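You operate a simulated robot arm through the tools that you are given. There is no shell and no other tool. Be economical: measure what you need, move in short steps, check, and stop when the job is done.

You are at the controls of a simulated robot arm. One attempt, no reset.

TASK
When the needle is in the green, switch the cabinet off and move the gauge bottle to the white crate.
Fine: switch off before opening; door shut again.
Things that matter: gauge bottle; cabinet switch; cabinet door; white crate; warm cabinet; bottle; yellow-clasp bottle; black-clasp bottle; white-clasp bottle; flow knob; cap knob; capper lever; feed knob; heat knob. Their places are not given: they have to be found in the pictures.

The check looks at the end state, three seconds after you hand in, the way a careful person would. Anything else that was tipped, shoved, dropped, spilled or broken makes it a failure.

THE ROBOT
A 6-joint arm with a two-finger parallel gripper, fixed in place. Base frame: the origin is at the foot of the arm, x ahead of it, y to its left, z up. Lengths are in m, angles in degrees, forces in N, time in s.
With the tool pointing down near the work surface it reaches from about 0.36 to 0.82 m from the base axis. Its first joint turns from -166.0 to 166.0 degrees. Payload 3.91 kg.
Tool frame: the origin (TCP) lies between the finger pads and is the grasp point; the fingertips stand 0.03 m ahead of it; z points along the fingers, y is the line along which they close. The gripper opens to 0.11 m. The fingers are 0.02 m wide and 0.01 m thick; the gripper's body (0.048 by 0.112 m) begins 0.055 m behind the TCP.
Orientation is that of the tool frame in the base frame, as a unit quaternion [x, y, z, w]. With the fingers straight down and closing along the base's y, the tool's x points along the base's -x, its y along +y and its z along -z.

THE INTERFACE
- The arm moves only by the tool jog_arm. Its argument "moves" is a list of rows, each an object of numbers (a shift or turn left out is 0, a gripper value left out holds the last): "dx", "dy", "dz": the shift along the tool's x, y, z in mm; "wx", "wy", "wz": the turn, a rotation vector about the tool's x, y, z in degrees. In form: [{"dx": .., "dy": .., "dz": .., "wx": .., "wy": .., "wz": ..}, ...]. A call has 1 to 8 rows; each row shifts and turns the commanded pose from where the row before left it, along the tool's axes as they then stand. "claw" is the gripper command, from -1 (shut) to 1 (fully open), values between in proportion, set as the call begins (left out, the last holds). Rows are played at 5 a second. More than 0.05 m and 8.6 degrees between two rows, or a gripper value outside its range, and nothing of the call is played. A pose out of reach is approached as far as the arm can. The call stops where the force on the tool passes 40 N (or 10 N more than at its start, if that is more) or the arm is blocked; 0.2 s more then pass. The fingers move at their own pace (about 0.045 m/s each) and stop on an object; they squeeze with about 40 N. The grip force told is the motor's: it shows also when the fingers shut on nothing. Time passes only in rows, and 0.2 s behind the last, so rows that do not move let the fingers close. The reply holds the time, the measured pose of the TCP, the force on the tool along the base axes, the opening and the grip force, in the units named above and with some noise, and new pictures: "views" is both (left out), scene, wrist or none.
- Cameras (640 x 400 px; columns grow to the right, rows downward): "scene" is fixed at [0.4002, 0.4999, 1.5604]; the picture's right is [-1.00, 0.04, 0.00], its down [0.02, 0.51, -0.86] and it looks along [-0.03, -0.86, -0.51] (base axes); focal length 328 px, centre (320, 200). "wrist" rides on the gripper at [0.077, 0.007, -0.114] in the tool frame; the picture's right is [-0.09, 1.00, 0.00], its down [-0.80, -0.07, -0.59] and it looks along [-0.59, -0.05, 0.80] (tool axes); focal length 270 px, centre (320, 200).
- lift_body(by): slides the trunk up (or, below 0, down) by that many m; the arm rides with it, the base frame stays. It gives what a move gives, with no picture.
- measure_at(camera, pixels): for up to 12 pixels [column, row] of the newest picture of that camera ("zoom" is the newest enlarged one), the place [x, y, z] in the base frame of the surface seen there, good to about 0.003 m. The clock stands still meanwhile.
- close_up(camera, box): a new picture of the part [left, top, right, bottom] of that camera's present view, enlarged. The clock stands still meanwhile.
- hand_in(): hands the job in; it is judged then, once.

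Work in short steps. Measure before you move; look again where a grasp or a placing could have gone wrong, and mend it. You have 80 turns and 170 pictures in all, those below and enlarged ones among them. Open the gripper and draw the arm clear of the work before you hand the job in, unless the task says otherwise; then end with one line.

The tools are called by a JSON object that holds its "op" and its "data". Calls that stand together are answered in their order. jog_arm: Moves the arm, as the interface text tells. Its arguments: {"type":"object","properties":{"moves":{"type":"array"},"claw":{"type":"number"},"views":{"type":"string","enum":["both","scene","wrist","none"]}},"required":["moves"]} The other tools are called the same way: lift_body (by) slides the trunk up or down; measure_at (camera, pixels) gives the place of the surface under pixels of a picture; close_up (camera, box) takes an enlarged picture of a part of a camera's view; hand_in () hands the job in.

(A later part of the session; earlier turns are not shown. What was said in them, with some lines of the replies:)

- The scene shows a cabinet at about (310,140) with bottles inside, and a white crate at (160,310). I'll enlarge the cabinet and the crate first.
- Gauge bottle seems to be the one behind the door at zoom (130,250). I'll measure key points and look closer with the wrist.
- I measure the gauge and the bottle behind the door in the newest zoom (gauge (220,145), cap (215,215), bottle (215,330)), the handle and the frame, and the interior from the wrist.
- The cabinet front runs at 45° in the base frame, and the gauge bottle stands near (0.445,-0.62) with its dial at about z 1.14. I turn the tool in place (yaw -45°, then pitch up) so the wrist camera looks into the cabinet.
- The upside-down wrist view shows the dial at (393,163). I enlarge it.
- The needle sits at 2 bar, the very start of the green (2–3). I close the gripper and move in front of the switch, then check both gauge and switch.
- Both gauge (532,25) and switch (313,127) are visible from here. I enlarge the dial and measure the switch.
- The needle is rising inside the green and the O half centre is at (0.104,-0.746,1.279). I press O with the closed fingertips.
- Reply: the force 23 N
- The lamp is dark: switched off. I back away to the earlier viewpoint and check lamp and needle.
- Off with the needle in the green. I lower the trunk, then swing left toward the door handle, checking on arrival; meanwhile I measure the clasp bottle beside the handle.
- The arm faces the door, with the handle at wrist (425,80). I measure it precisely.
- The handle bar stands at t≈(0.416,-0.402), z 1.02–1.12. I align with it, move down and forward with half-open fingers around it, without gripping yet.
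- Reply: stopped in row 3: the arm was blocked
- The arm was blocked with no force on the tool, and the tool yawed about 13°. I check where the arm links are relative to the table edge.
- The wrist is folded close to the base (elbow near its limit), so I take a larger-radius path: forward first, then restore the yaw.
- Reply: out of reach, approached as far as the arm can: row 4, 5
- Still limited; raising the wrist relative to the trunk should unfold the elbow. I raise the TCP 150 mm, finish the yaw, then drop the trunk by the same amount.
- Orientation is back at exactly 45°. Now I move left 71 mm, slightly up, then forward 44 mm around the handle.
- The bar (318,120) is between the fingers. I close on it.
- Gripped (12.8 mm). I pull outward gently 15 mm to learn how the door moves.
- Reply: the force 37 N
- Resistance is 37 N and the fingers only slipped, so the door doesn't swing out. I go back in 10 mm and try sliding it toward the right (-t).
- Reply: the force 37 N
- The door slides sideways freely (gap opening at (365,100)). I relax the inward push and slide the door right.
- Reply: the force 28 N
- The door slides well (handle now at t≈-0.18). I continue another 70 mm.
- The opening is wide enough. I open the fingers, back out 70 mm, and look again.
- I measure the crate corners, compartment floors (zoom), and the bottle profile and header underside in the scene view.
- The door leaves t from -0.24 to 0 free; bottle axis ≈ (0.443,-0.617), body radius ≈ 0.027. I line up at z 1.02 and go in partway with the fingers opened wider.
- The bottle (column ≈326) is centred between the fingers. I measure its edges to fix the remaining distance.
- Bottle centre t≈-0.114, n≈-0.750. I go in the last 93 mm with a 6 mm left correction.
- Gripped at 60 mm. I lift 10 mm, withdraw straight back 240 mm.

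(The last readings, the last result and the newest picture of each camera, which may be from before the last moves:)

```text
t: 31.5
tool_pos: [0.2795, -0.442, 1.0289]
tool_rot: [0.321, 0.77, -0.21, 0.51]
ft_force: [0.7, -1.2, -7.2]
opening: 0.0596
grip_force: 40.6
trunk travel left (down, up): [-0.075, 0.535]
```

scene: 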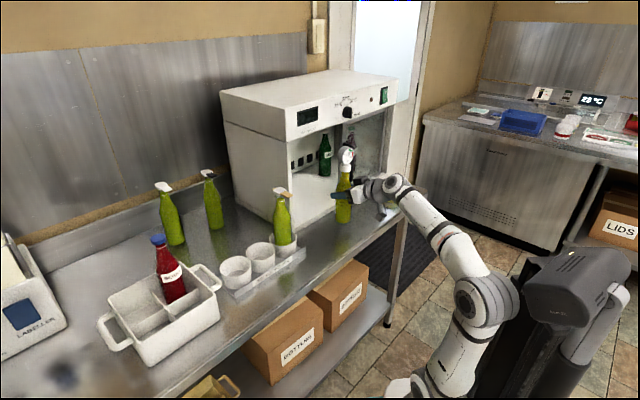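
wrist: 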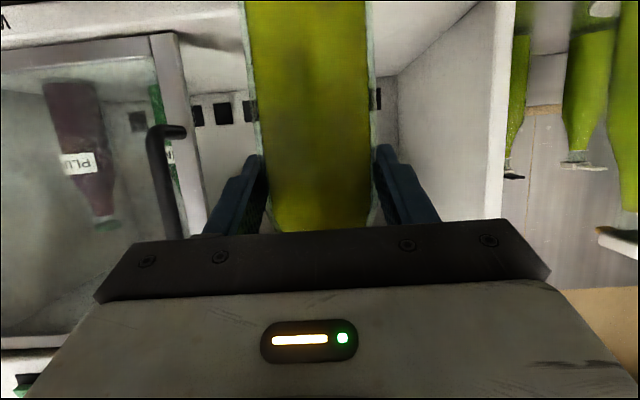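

The bottle is out and upright. I raise the trunk 0.25 m to clear the holder bottles, then traverse left.

{"op": "lift_body", "data": {"by": 0.25}}

{"op": "jog_arm", "data": {"moves": [{"dy": 46}, {"dy": 46}, {"dy": 46}, {"dy": 46}, {"dy": 46}, {"dy": 46}, {"dy": 46}], "views": "scene"}}

```text
t: 34.0
tool_pos: [0.2802, -0.4416, 1.2794]
tool_rot: [0.321, 0.77, -0.21, 0.51]
ft_force: [0.2, -0.2, -6.4]
opening: 0.0595
grip_force: 40.2
trunk travel left (down, up): [-0.325, 0.285]
```

```text
t: 35.6
tool_pos: [0.5133, -0.216, 1.2796]
tool_rot: [0.321, 0.77, -0.21, 0.51]
ft_force: [-0.5, 0.0, -6.0]
opening: 0.0598
grip_force: 40.3
trunk travel left (down, up): [-0.325, 0.285]
```

scene: 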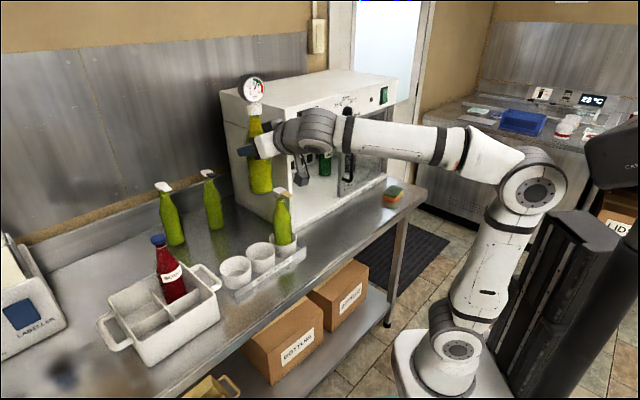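

Good. I continue left another 310 mm to above the crate.

{"op": "jog_arm", "data": {"moves": [{"dy": 45}, {"dy": 45}, {"dy": 45}, {"dy": 45}, {"dy": 45}, {"dy": 45}, {"dy": 40}], "views": "both"}}

{"op": "close_up", "data": {"camera": "scene", "box": [60, 220, 260, 380]}}

```text
t: 37.2
tool_pos: [0.731, 0.0044, 1.283]
tool_rot: [0.32, 0.77, -0.21, 0.509]
ft_force: [-0.1, 0.3, -6.7]
opening: 0.0595
grip_force: 40.1
trunk travel left (down, up): [-0.325, 0.285]
```

scene: 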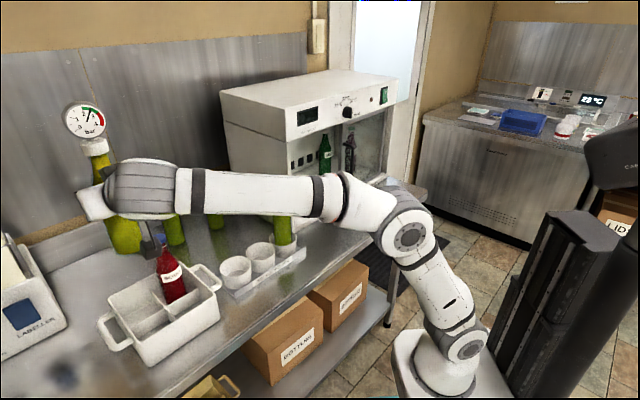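
wrist: 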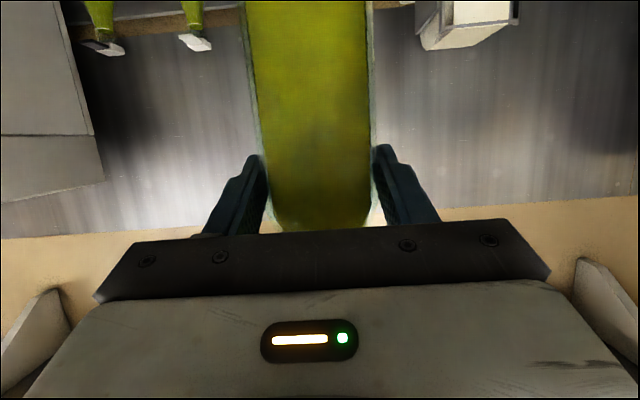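

```text
2.50 times, centred on (160, 300) of scene
```

zoom: 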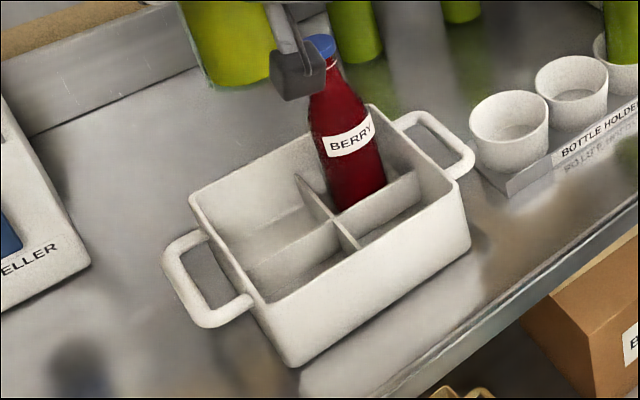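

I need the crate's compartment limits: measure its front face, dividers and floors in this zoom.

{"op": "measure_at", "data": {"camera": "zoom", "pixels": [[300, 310], [440, 215], [380, 250], [300, 262], [270, 268], [318, 250], [300, 250], [320, 190], [350, 232], [440, 170], [225, 215], [300, 225]]}}

{"op": "close_up", "data": {"camera": "scene", "box": [120, 280, 200, 340]}}

```text
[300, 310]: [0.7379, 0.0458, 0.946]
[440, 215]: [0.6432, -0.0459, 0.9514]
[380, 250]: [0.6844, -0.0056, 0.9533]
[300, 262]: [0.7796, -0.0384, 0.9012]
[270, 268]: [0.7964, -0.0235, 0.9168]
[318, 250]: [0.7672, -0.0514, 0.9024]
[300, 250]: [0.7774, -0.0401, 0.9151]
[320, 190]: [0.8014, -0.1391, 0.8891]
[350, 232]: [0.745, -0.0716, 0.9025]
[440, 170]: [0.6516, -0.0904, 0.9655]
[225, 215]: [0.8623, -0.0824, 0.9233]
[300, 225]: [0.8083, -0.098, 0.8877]
```

```text
6.67 times, centred on (160, 310) of scene
```

zoom: 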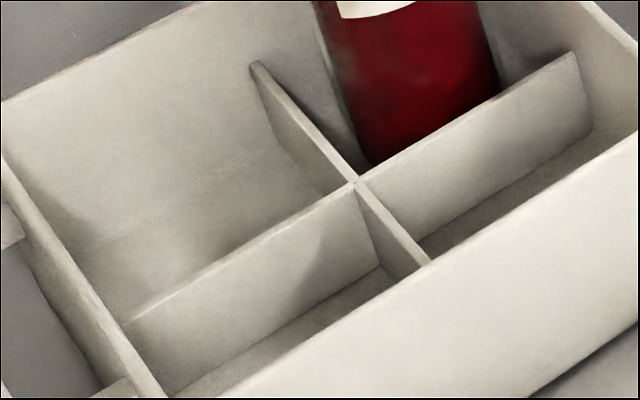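

Front-left compartment: t≈0.526, n≈-0.534 → TCP (0.747,-0.004); floor ≈0.888. I shift 6 mm left and 17 mm forward, then lower the trunk 0.22 m and check.

{"op": "jog_arm", "data": {"moves": [{"dy": 6, "dx": -6.6, "dz": 15.6}, {}], "views": "none"}}

{"op": "lift_body", "data": {"by": -0.17}}

{"op": "jog_arm", "data": {"moves": [{}]}}

{"op": "close_up", "data": {"camera": "scene", "box": [60, 220, 260, 380]}}

```text
t: 37.8
tool_pos: [0.7458, -0.0041, 1.2832]
tool_rot: [0.321, 0.77, -0.21, 0.509]
ft_force: [0.2, -0.5, -6.2]
opening: 0.0596
grip_force: 40.0
trunk travel left (down, up): [-0.325, 0.285]
```

```text
t: 39.8
tool_pos: [0.7449, -0.0039, 1.1122]
tool_rot: [0.321, 0.77, -0.21, 0.509]
ft_force: [0.0, 0.3, -6.1]
opening: 0.0594
grip_force: 39.7
trunk travel left (down, up): [-0.155, 0.455]
```

```text
t: 40.2
tool_pos: [0.7451, -0.004, 1.1127]
tool_rot: [0.32, 0.771, -0.209, 0.51]
ft_force: [-0.4, -0.4, -6.9]
opening: 0.0593
grip_force: 40.3
trunk travel left (down, up): [-0.155, 0.455]
```

scene: 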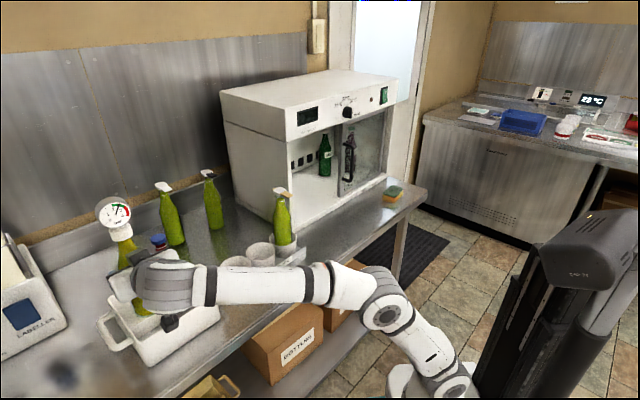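
wrist: 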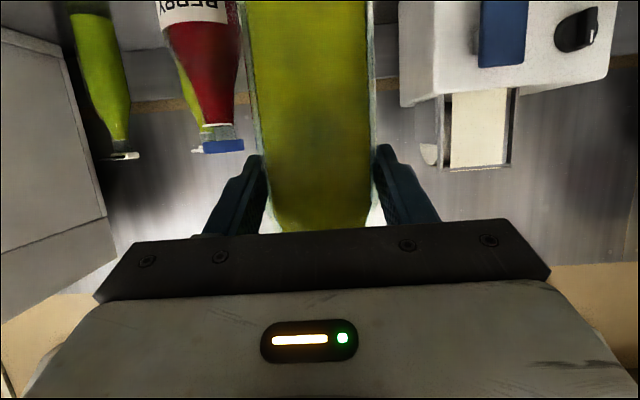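

```text
2.50 times, centred on (160, 300) of scene
```

zoom: 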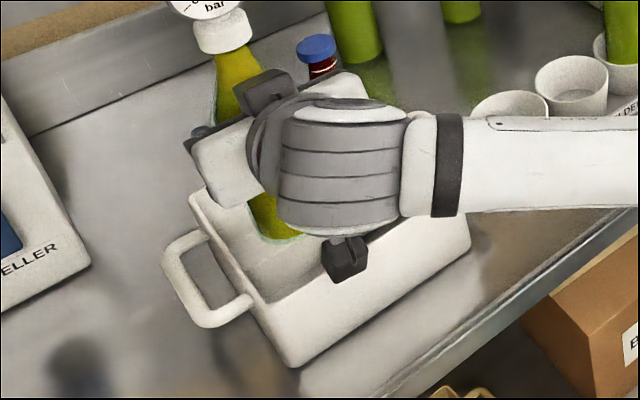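

Bottle is heading into the front-left compartment and looks aligned. I lower the trunk another 0.08 m and look.

{"op": "lift_body", "data": {"by": -0.08}}

{"op": "jog_arm", "data": {"moves": [{}]}}

{"op": "close_up", "data": {"camera": "scene", "box": [80, 240, 240, 380]}}

```text
t: 41.3
tool_pos: [0.7443, -0.0034, 1.0327]
tool_rot: [0.321, 0.77, -0.21, 0.51]
ft_force: [0.7, -0.3, -6.3]
opening: 0.0595
grip_force: 40.3
trunk travel left (down, up): [-0.075, 0.535]
```

```text
t: 41.7
tool_pos: [0.7445, -0.0043, 1.033]
tool_rot: [0.321, 0.77, -0.21, 0.509]
ft_force: [0.7, 0.2, -6.2]
opening: 0.0595
grip_force: 39.8
trunk travel left (down, up): [-0.075, 0.535]
```

scene: 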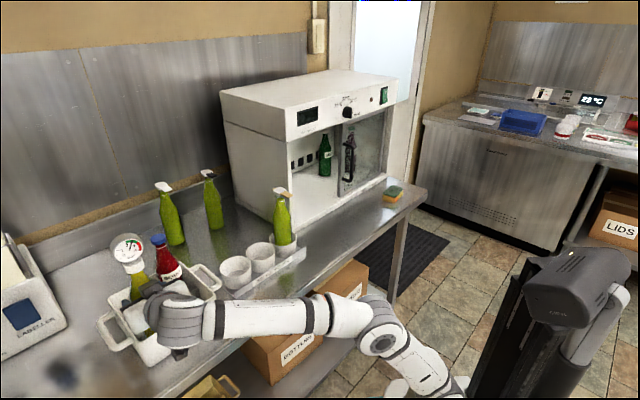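
wrist: 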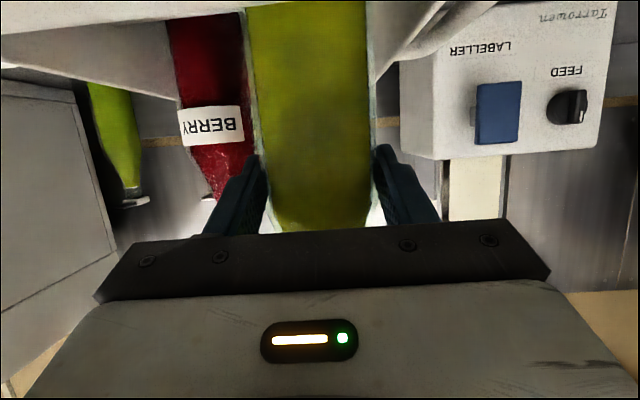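

```text
2.86 times, centred on (160, 310) of scene
```

zoom: 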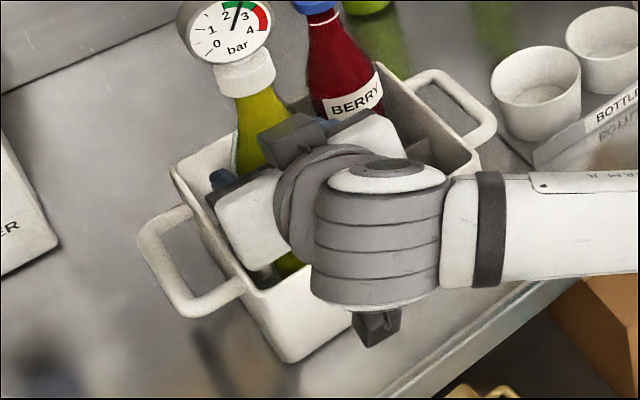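

No contact forces; bottle bottom is inside the compartment. I descend 22 mm in small rows.

{"op": "jog_arm", "data": {"moves": [{"dx": 7.4, "dz": 3.1}, {"dx": 7.4, "dz": 3.1}, {"dx": 5.5, "dz": 2.3}], "views": "none"}}

{"op": "jog_arm", "data": {"moves": [{"dx": 2.3, "dz": 1}, {"dx": 1.8, "dz": 0.8}], "views": "none"}}

```text
t: 42.5
tool_pos: [0.7447, -0.0023, 1.0111]
tool_rot: [0.32, 0.771, -0.209, 0.509]
ft_force: [0.8, -0.1, -5.9]
opening: 0.0595
grip_force: 39.8
trunk travel left (down, up): [-0.075, 0.535]
```

```text
t: 43.1
tool_pos: [0.7456, -0.0043, 1.0076]
tool_rot: [0.321, 0.771, -0.21, 0.509]
ft_force: [-0.2, 0.4, -6.8]
opening: 0.0596
grip_force: 40.1
trunk travel left (down, up): [-0.075, 0.535]
```

Still carrying (-6.5 N). I continue 2 mm at a time until the weight is taken.

{"op": "jog_arm", "data": {"moves": [{"dx": 1.8, "dz": 0.8}], "views": "none"}}

{"op": "jog_arm", "data": {"moves": [{"dx": 1.8, "dz": 0.8}], "views": "none"}}

{"op": "jog_arm", "data": {"moves": [{"dx": 1.4, "dz": 0.6}], "views": "both"}}

```text
t: 43.5
tool_pos: [0.7451, -0.0041, 1.0057]
tool_rot: [0.32, 0.77, -0.209, 0.51]
ft_force: [-0.1, -0.5, -6.7]
opening: 0.0593
grip_force: 40.1
trunk travel left (down, up): [-0.075, 0.535]
```

```text
t: 43.9
tool_pos: [0.7446, -0.0029, 1.0049]
tool_rot: [0.32, 0.77, -0.21, 0.51]
ft_force: [0.3, -0.1, -6.7]
opening: 0.0596
grip_force: 39.9
trunk travel left (down, up): [-0.075, 0.535]
```

```text
t: 44.3
tool_pos: [0.7449, -0.0039, 1.0026]
tool_rot: [0.321, 0.77, -0.21, 0.509]
ft_force: [0.0, 0.7, -5.7]
opening: 0.0594
grip_force: 40.3
trunk travel left (down, up): [-0.075, 0.535]
```

scene: 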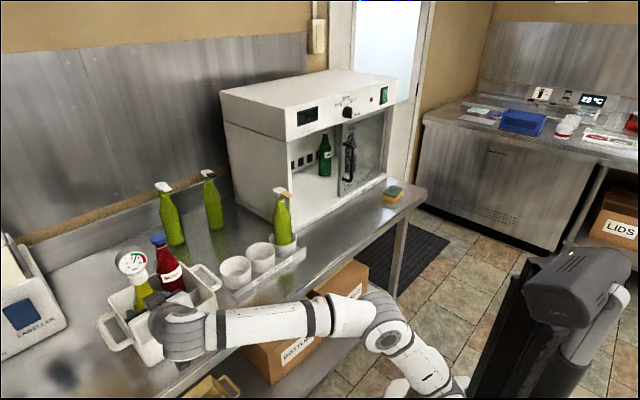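
wrist: 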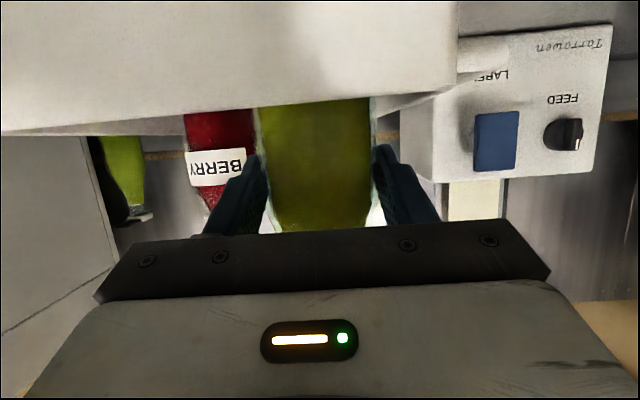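

Bottle is in the front-left cell, beyond the front wall; not yet seated. I continue in small steps.

{"op": "jog_arm", "data": {"moves": [{"dx": 1.8, "dz": 0.8}], "views": "none"}}

{"op": "jog_arm", "data": {"moves": [{"dx": 1.8, "dz": 0.8}], "views": "none"}}

{"op": "jog_arm", "data": {"moves": [{"dx": 1.4, "dz": 0.6}], "views": "none"}}

```text
t: 44.7
tool_pos: [0.7448, -0.0037, 1.0018]
tool_rot: [0.321, 0.769, -0.21, 0.511]
ft_force: [2.8, 0.8, 3.7]
opening: 0.0595
grip_force: 39.8
trunk travel left (down, up): [-0.075, 0.535]
```

```text
t: 45.1
tool_pos: [0.7442, -0.0035, 1.002]
tool_rot: [0.321, 0.768, -0.209, 0.513]
ft_force: [8.3, 1.5, 21.1]
opening: 0.0592
grip_force: 40.1
trunk travel left (down, up): [-0.075, 0.535]
```

```text
t: 45.5
tool_pos: [0.7425, -0.0038, 1.0007]
tool_rot: [0.322, 0.768, -0.21, 0.512]
ft_force: [6.4, -0.4, 28.1]
opening: 0.0593
grip_force: 40.0
trunk travel left (down, up): [-0.075, 0.535]
```

Seated (force up to +28 N). I relieve 3 mm and open the fingers to about 78 mm.

{"op": "jog_arm", "data": {"moves": [{"dx": -2.8, "dz": -1.2}], "views": "none"}}

{"op": "jog_arm", "data": {"moves": [{}, {}, {}], "claw": 0.42, "views": "both"}}

{"op": "close_up", "data": {"camera": "scene", "box": [80, 220, 240, 380]}}

```text
t: 45.9
tool_pos: [0.743, -0.0043, 0.9994]
tool_rot: [0.321, 0.77, -0.21, 0.51]
ft_force: [2.2, -1.8, 20.4]
opening: 0.0592
grip_force: 40.0
trunk travel left (down, up): [-0.075, 0.535]
```

```text
t: 46.7
tool_pos: [0.7434, -0.0032, 0.9987]
tool_rot: [0.321, 0.77, -0.211, 0.509]
ft_force: [0.0, 0.1, 0.6]
opening: 0.0781
grip_force: 0.0
trunk travel left (down, up): [-0.075, 0.535]
```

scene: 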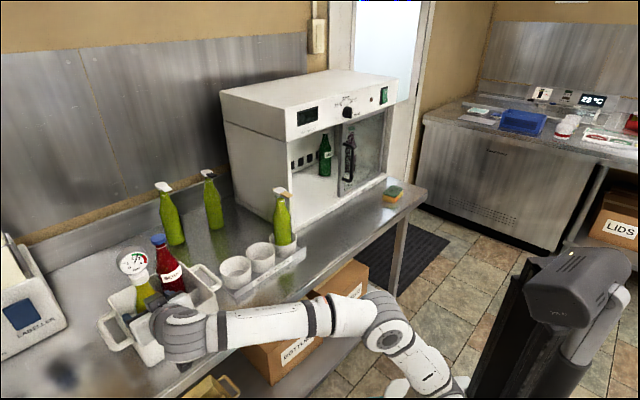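
wrist: 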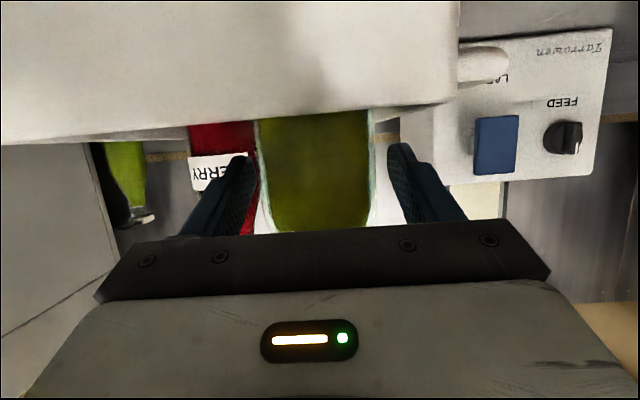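

```text
2.50 times, centred on (160, 300) of scene
```

zoom: 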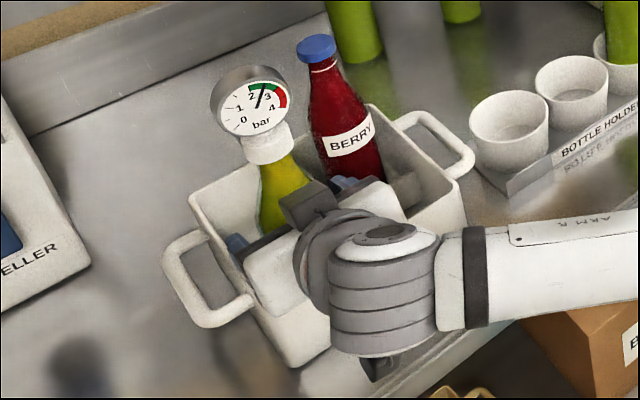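

The bottle stands in the cell, untilted. I withdraw along the tool axis (back and up).

{"op": "jog_arm", "data": {"moves": [{"dz": -20}, {"dz": -30}, {"dz": -40}, {"dz": -40}], "views": "scene"}}

{"op": "lift_body", "data": {"by": 0.2}}

```text
t: 47.7
tool_pos: [0.6597, 0.082, 1.0497]
tool_rot: [0.321, 0.77, -0.21, 0.51]
ft_force: [0.0, -1.3, -0.3]
opening: 0.0781
grip_force: 0.1
trunk travel left (down, up): [-0.075, 0.535]
```

scene: 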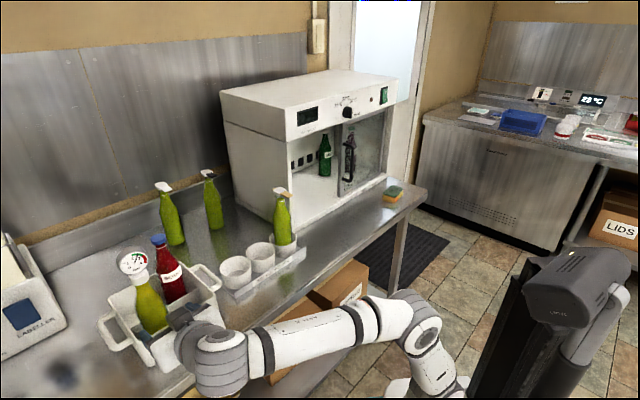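

```text
t: 49.9
tool_pos: [0.6605, 0.0821, 1.2512]
tool_rot: [0.321, 0.77, -0.21, 0.51]
ft_force: [0.5, 0.2, -0.6]
opening: 0.0782
grip_force: 0.0
trunk travel left (down, up): [-0.275, 0.335]
```

Bottle stands upright in the crate next to BERRY. I return along the cabinet front at z 1.25 toward the door handle.

{"op": "jog_arm", "data": {"moves": [{"dx": -16.4, "dz": 38.7}, {"dx": -16.4, "dz": 38.7}, {"dy": -48}, {"dy": -48}, {"dy": -48}, {"dy": -48}, {"dy": -48}, {"dy": -48}], "claw": 0, "views": "none"}}

{"op": "jog_arm", "data": {"moves": [{"dy": -48}, {"dy": -48}, {"dy": -48}, {"dy": -48}, {"dy": -48}, {"dy": -48}, {"dy": -48}, {"dy": -48}], "views": "none"}}

```text
t: 51.7
tool_pos: [0.5116, -0.1852, 1.2504]
tool_rot: [0.321, 0.77, -0.21, 0.511]
ft_force: [-0.5, 0.5, -0.2]
opening: 0.0549
grip_force: 0.0
trunk travel left (down, up): [-0.275, 0.335]
```

```text
t: 53.5
tool_pos: [0.244, -0.4487, 1.2473]
tool_rot: [0.321, 0.77, -0.21, 0.509]
ft_force: [-0.7, 0.0, 0.1]
opening: 0.055
grip_force: 0.0
trunk travel left (down, up): [-0.275, 0.335]
```

I move the last 98 mm right and lower the trunk to handle height.

{"op": "jog_arm", "data": {"moves": [{"dy": -49}, {"dy": -49}], "views": "none"}}

{"op": "lift_body", "data": {"by": -0.172}}

{"op": "jog_arm", "data": {"moves": [{}]}}

{"op": "measure_at", "data": {"camera": "wrist", "pixels": [[318, 60], [319, 80], [320, 120], [322, 160]]}}

```text
t: 54.1
tool_pos: [0.1732, -0.5216, 1.2453]
tool_rot: [0.321, 0.77, -0.21, 0.509]
ft_force: [1.0, 0.8, -0.5]
opening: 0.0552
grip_force: 0.1
trunk travel left (down, up): [-0.275, 0.335]
```

```text
t: 56.0
tool_pos: [0.1729, -0.5211, 1.074]
tool_rot: [0.32, 0.77, -0.21, 0.511]
ft_force: [0.4, -0.1, -0.1]
opening: 0.055
grip_force: 0.0
trunk travel left (down, up): [-0.103, 0.507]
```

```text
t: 56.4
tool_pos: [0.1729, -0.521, 1.0751]
tool_rot: [0.321, 0.77, -0.21, 0.51]
ft_force: [-0.6, 0.8, -0.8]
opening: 0.0552
grip_force: 0.1
trunk travel left (down, up): [-0.103, 0.507]
```

scene: 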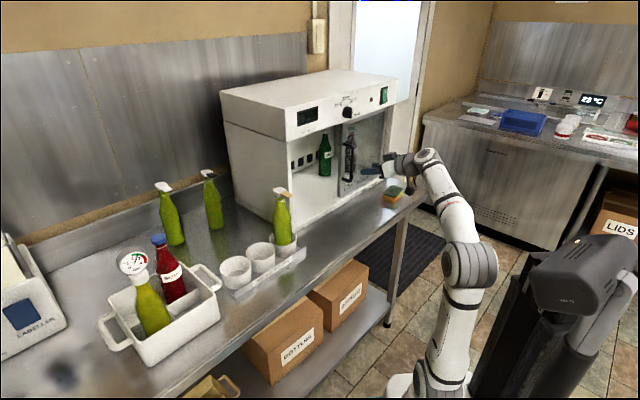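
wrist: 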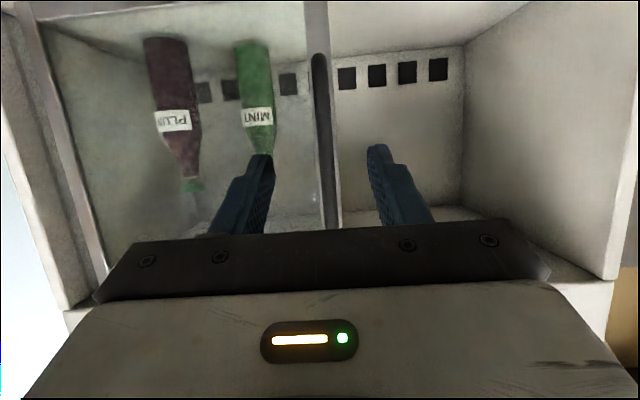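

```text
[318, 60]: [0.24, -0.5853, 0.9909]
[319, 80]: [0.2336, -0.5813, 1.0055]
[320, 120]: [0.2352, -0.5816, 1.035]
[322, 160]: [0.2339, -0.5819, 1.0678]
```

The handle is centred (t≈-0.246). I go forward 78 mm and close on it.

{"op": "jog_arm", "data": {"moves": [{"dx": -15.2, "dz": 35.9}, {"dx": -15.2, "dz": 35.9}], "views": "none"}}

{"op": "jog_arm", "data": {"moves": [{}, {}, {}, {}], "claw": -1, "views": "wrist"}}

```text
t: 57.0
tool_pos: [0.2296, -0.575, 1.0736]
tool_rot: [0.321, 0.77, -0.21, 0.51]
ft_force: [-0.2, 0.5, 0.3]
opening: 0.055
grip_force: 0.0
trunk travel left (down, up): [-0.103, 0.507]
```

```text
t: 58.0
tool_pos: [0.2295, -0.5762, 1.0739]
tool_rot: [0.321, 0.77, -0.21, 0.509]
ft_force: [2.4, -1.1, 1.2]
opening: 0.0128
grip_force: 45.1
trunk travel left (down, up): [-0.103, 0.507]
```

wrist: 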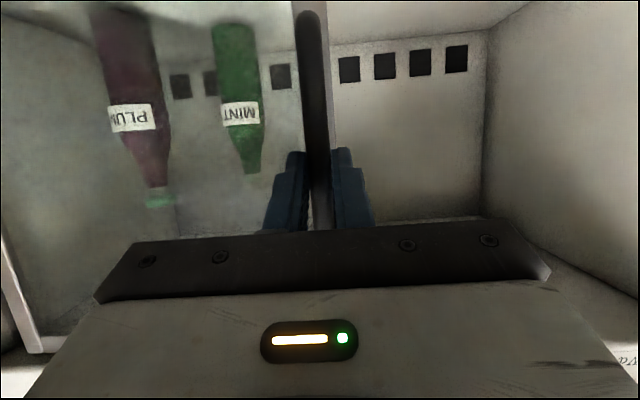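

Gripped. I slide the door back left 240 mm.

{"op": "jog_arm", "data": {"moves": [{"dy": 28}, {"dy": 30}, {"dy": 32}, {"dy": 32}, {"dy": 32}, {"dy": 32}, {"dy": 30}, {"dy": 24}], "views": "wrist"}}

```text
t: 59.8
tool_pos: [0.3968, -0.4063, 1.0731]
tool_rot: [0.32, 0.77, -0.21, 0.511]
ft_force: [22.8, -19.4, 21.1]
opening: 0.0126
grip_force: 45.0
trunk travel left (down, up): [-0.103, 0.507]
```

wrist: 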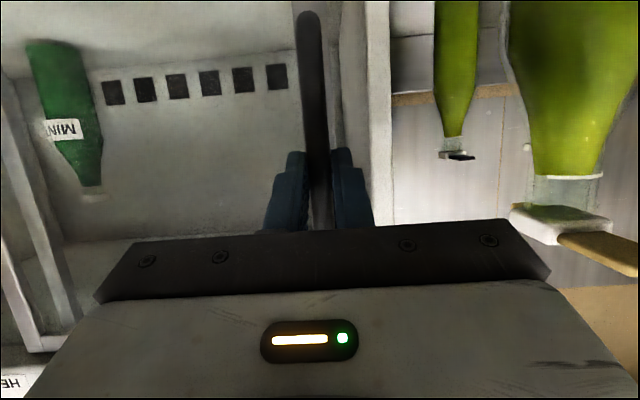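

About 18 mm remain (gap at (350,100)). I ease inward 1.5 mm and creep left.

{"op": "jog_arm", "data": {"moves": [{"dx": -0.6, "dz": 1.4, "dy": 6}, {"dy": 6}, {"dy": 4}, {"dy": 3}], "views": "wrist"}}

```text
t: 60.8
tool_pos: [0.4114, -0.3941, 1.0727]
tool_rot: [0.321, 0.77, -0.21, 0.509]
ft_force: [-8.0, 8.4, -3.7]
opening: 0.0127
grip_force: 44.7
trunk travel left (down, up): [-0.103, 0.507]
```

wrist: 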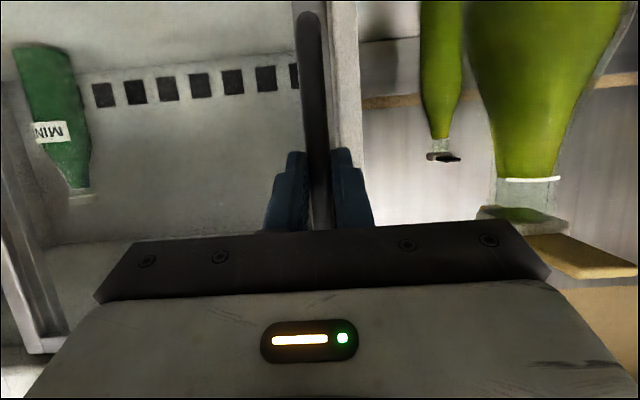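

At t=0.012, the starting place; no end-stop force yet, so I nudge on a bit to be certain it's fully shut.

{"op": "jog_arm", "data": {"moves": [{"dy": 2}, {"dy": 2}, {}], "views": "wrist"}}

```text
t: 61.8
tool_pos: [0.4099, -0.3936, 1.0725]
tool_rot: [0.323, 0.771, -0.211, 0.507]
ft_force: [-18.6, 0.3, -3.8]
opening: 0.0125
grip_force: 45.1
trunk travel left (down, up): [-0.103, 0.507]
stopped in row 3: the force on the tool passed its limit (the readings are from after the stop); the commanded pose is now the measured one
```

wrist: 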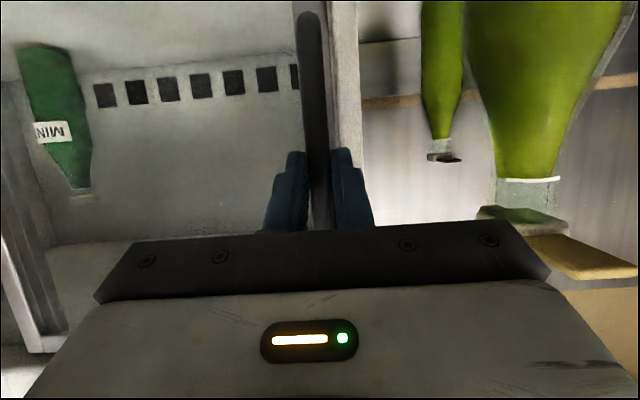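

The end stop is reached: the door is shut. I release and back straight out.

{"op": "jog_arm", "data": {"moves": [{}, {}, {}, {"dx": 7.8, "dz": -18.4}, {"dx": 15.6, "dz": -36.8}], "claw": 0, "views": "none"}}

{"op": "lift_body", "data": {"by": 0.25}}

{"op": "jog_arm", "data": {"moves": [{"dy": -40}, {"dy": -40}, {"dy": -40}, {"dy": -40}, {"dy": -40}, {"dy": -40}], "views": "both"}}

{"op": "close_up", "data": {"camera": "scene", "box": [210, 60, 430, 240]}}

{"op": "close_up", "data": {"camera": "scene", "box": [80, 160, 320, 380]}}

```text
t: 63.0
tool_pos: [0.3727, -0.3552, 1.074]
tool_rot: [0.322, 0.772, -0.209, 0.507]
ft_force: [-0.7, -0.1, 0.5]
opening: 0.055
grip_force: 0.1
trunk travel left (down, up): [-0.103, 0.507]
```

```text
t: 65.5
tool_pos: [0.3724, -0.3548, 1.3246]
tool_rot: [0.321, 0.771, -0.21, 0.508]
ft_force: [-0.1, -0.2, -0.1]
opening: 0.0551
grip_force: 0.0
trunk travel left (down, up): [-0.353, 0.257]
```

```text
t: 66.9
tool_pos: [0.2034, -0.5231, 1.3216]
tool_rot: [0.321, 0.772, -0.209, 0.508]
ft_force: [0.0, -0.4, -0.3]
opening: 0.055
grip_force: 0.1
trunk travel left (down, up): [-0.353, 0.257]
```

scene: 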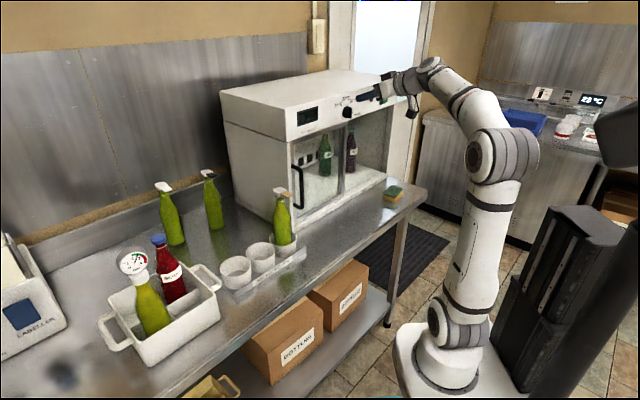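
wrist: 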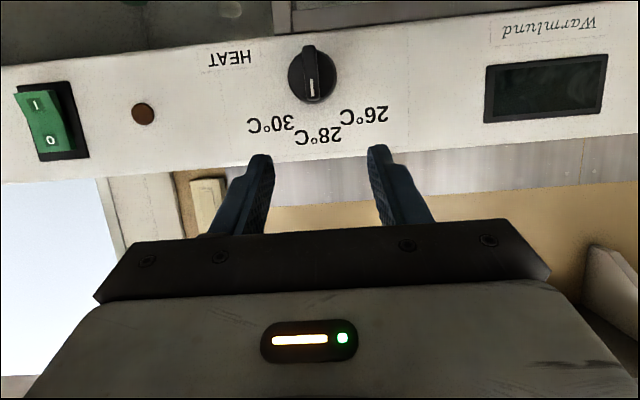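

```text
2.22 times, centred on (320, 150) of scene
```

zoom: 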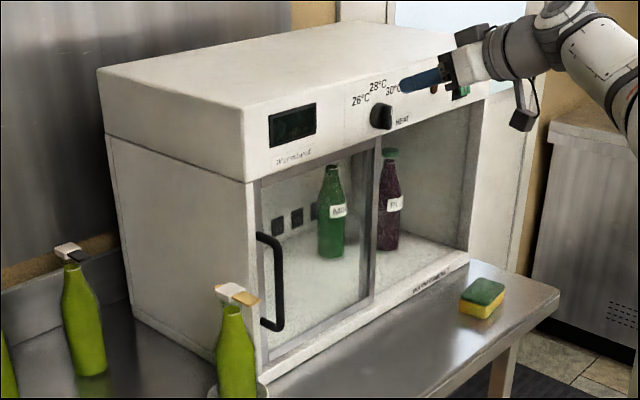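

```text
1.82 times, centred on (200, 270) of scene
```

zoom: 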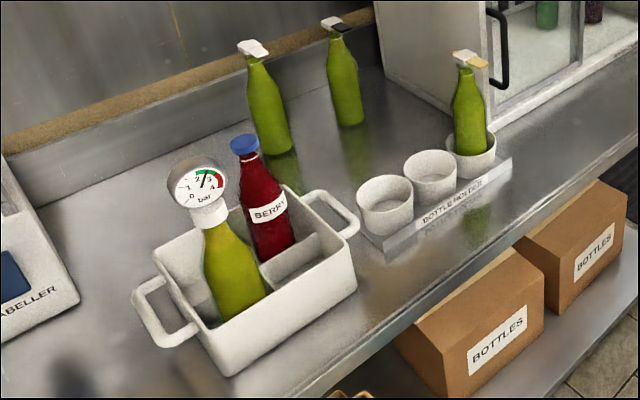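

Door shut, switch at O, lamp dark, bottle upright in the crate, nothing else disturbed. I draw the arm further back, then hand in.

{"op": "jog_arm", "data": {"moves": [{"dz": -35}, {"dz": -35}, {"dz": -30}], "views": "scene"}}

```text
t: 67.7
tool_pos: [0.1377, -0.4598, 1.3607]
tool_rot: [0.321, 0.772, -0.209, 0.507]
ft_force: [0.3, 0.1, -0.6]
opening: 0.0551
grip_force: 0.0
trunk travel left (down, up): [-0.353, 0.257]
```

scene: 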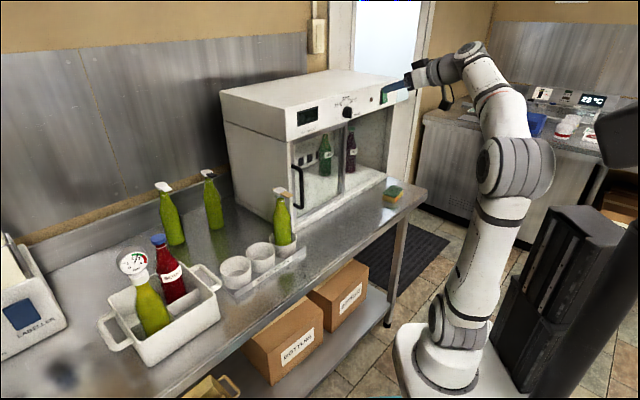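

The arm is clear and the gripper open; handing in.

{"op": "hand_in", "data": {}}

```text
The job is handed in.
```

I switched the cabinet off with the needle in the green, then opened the door, put the gauge bottle upright in the white crate, shut the door again, and handed the job in.
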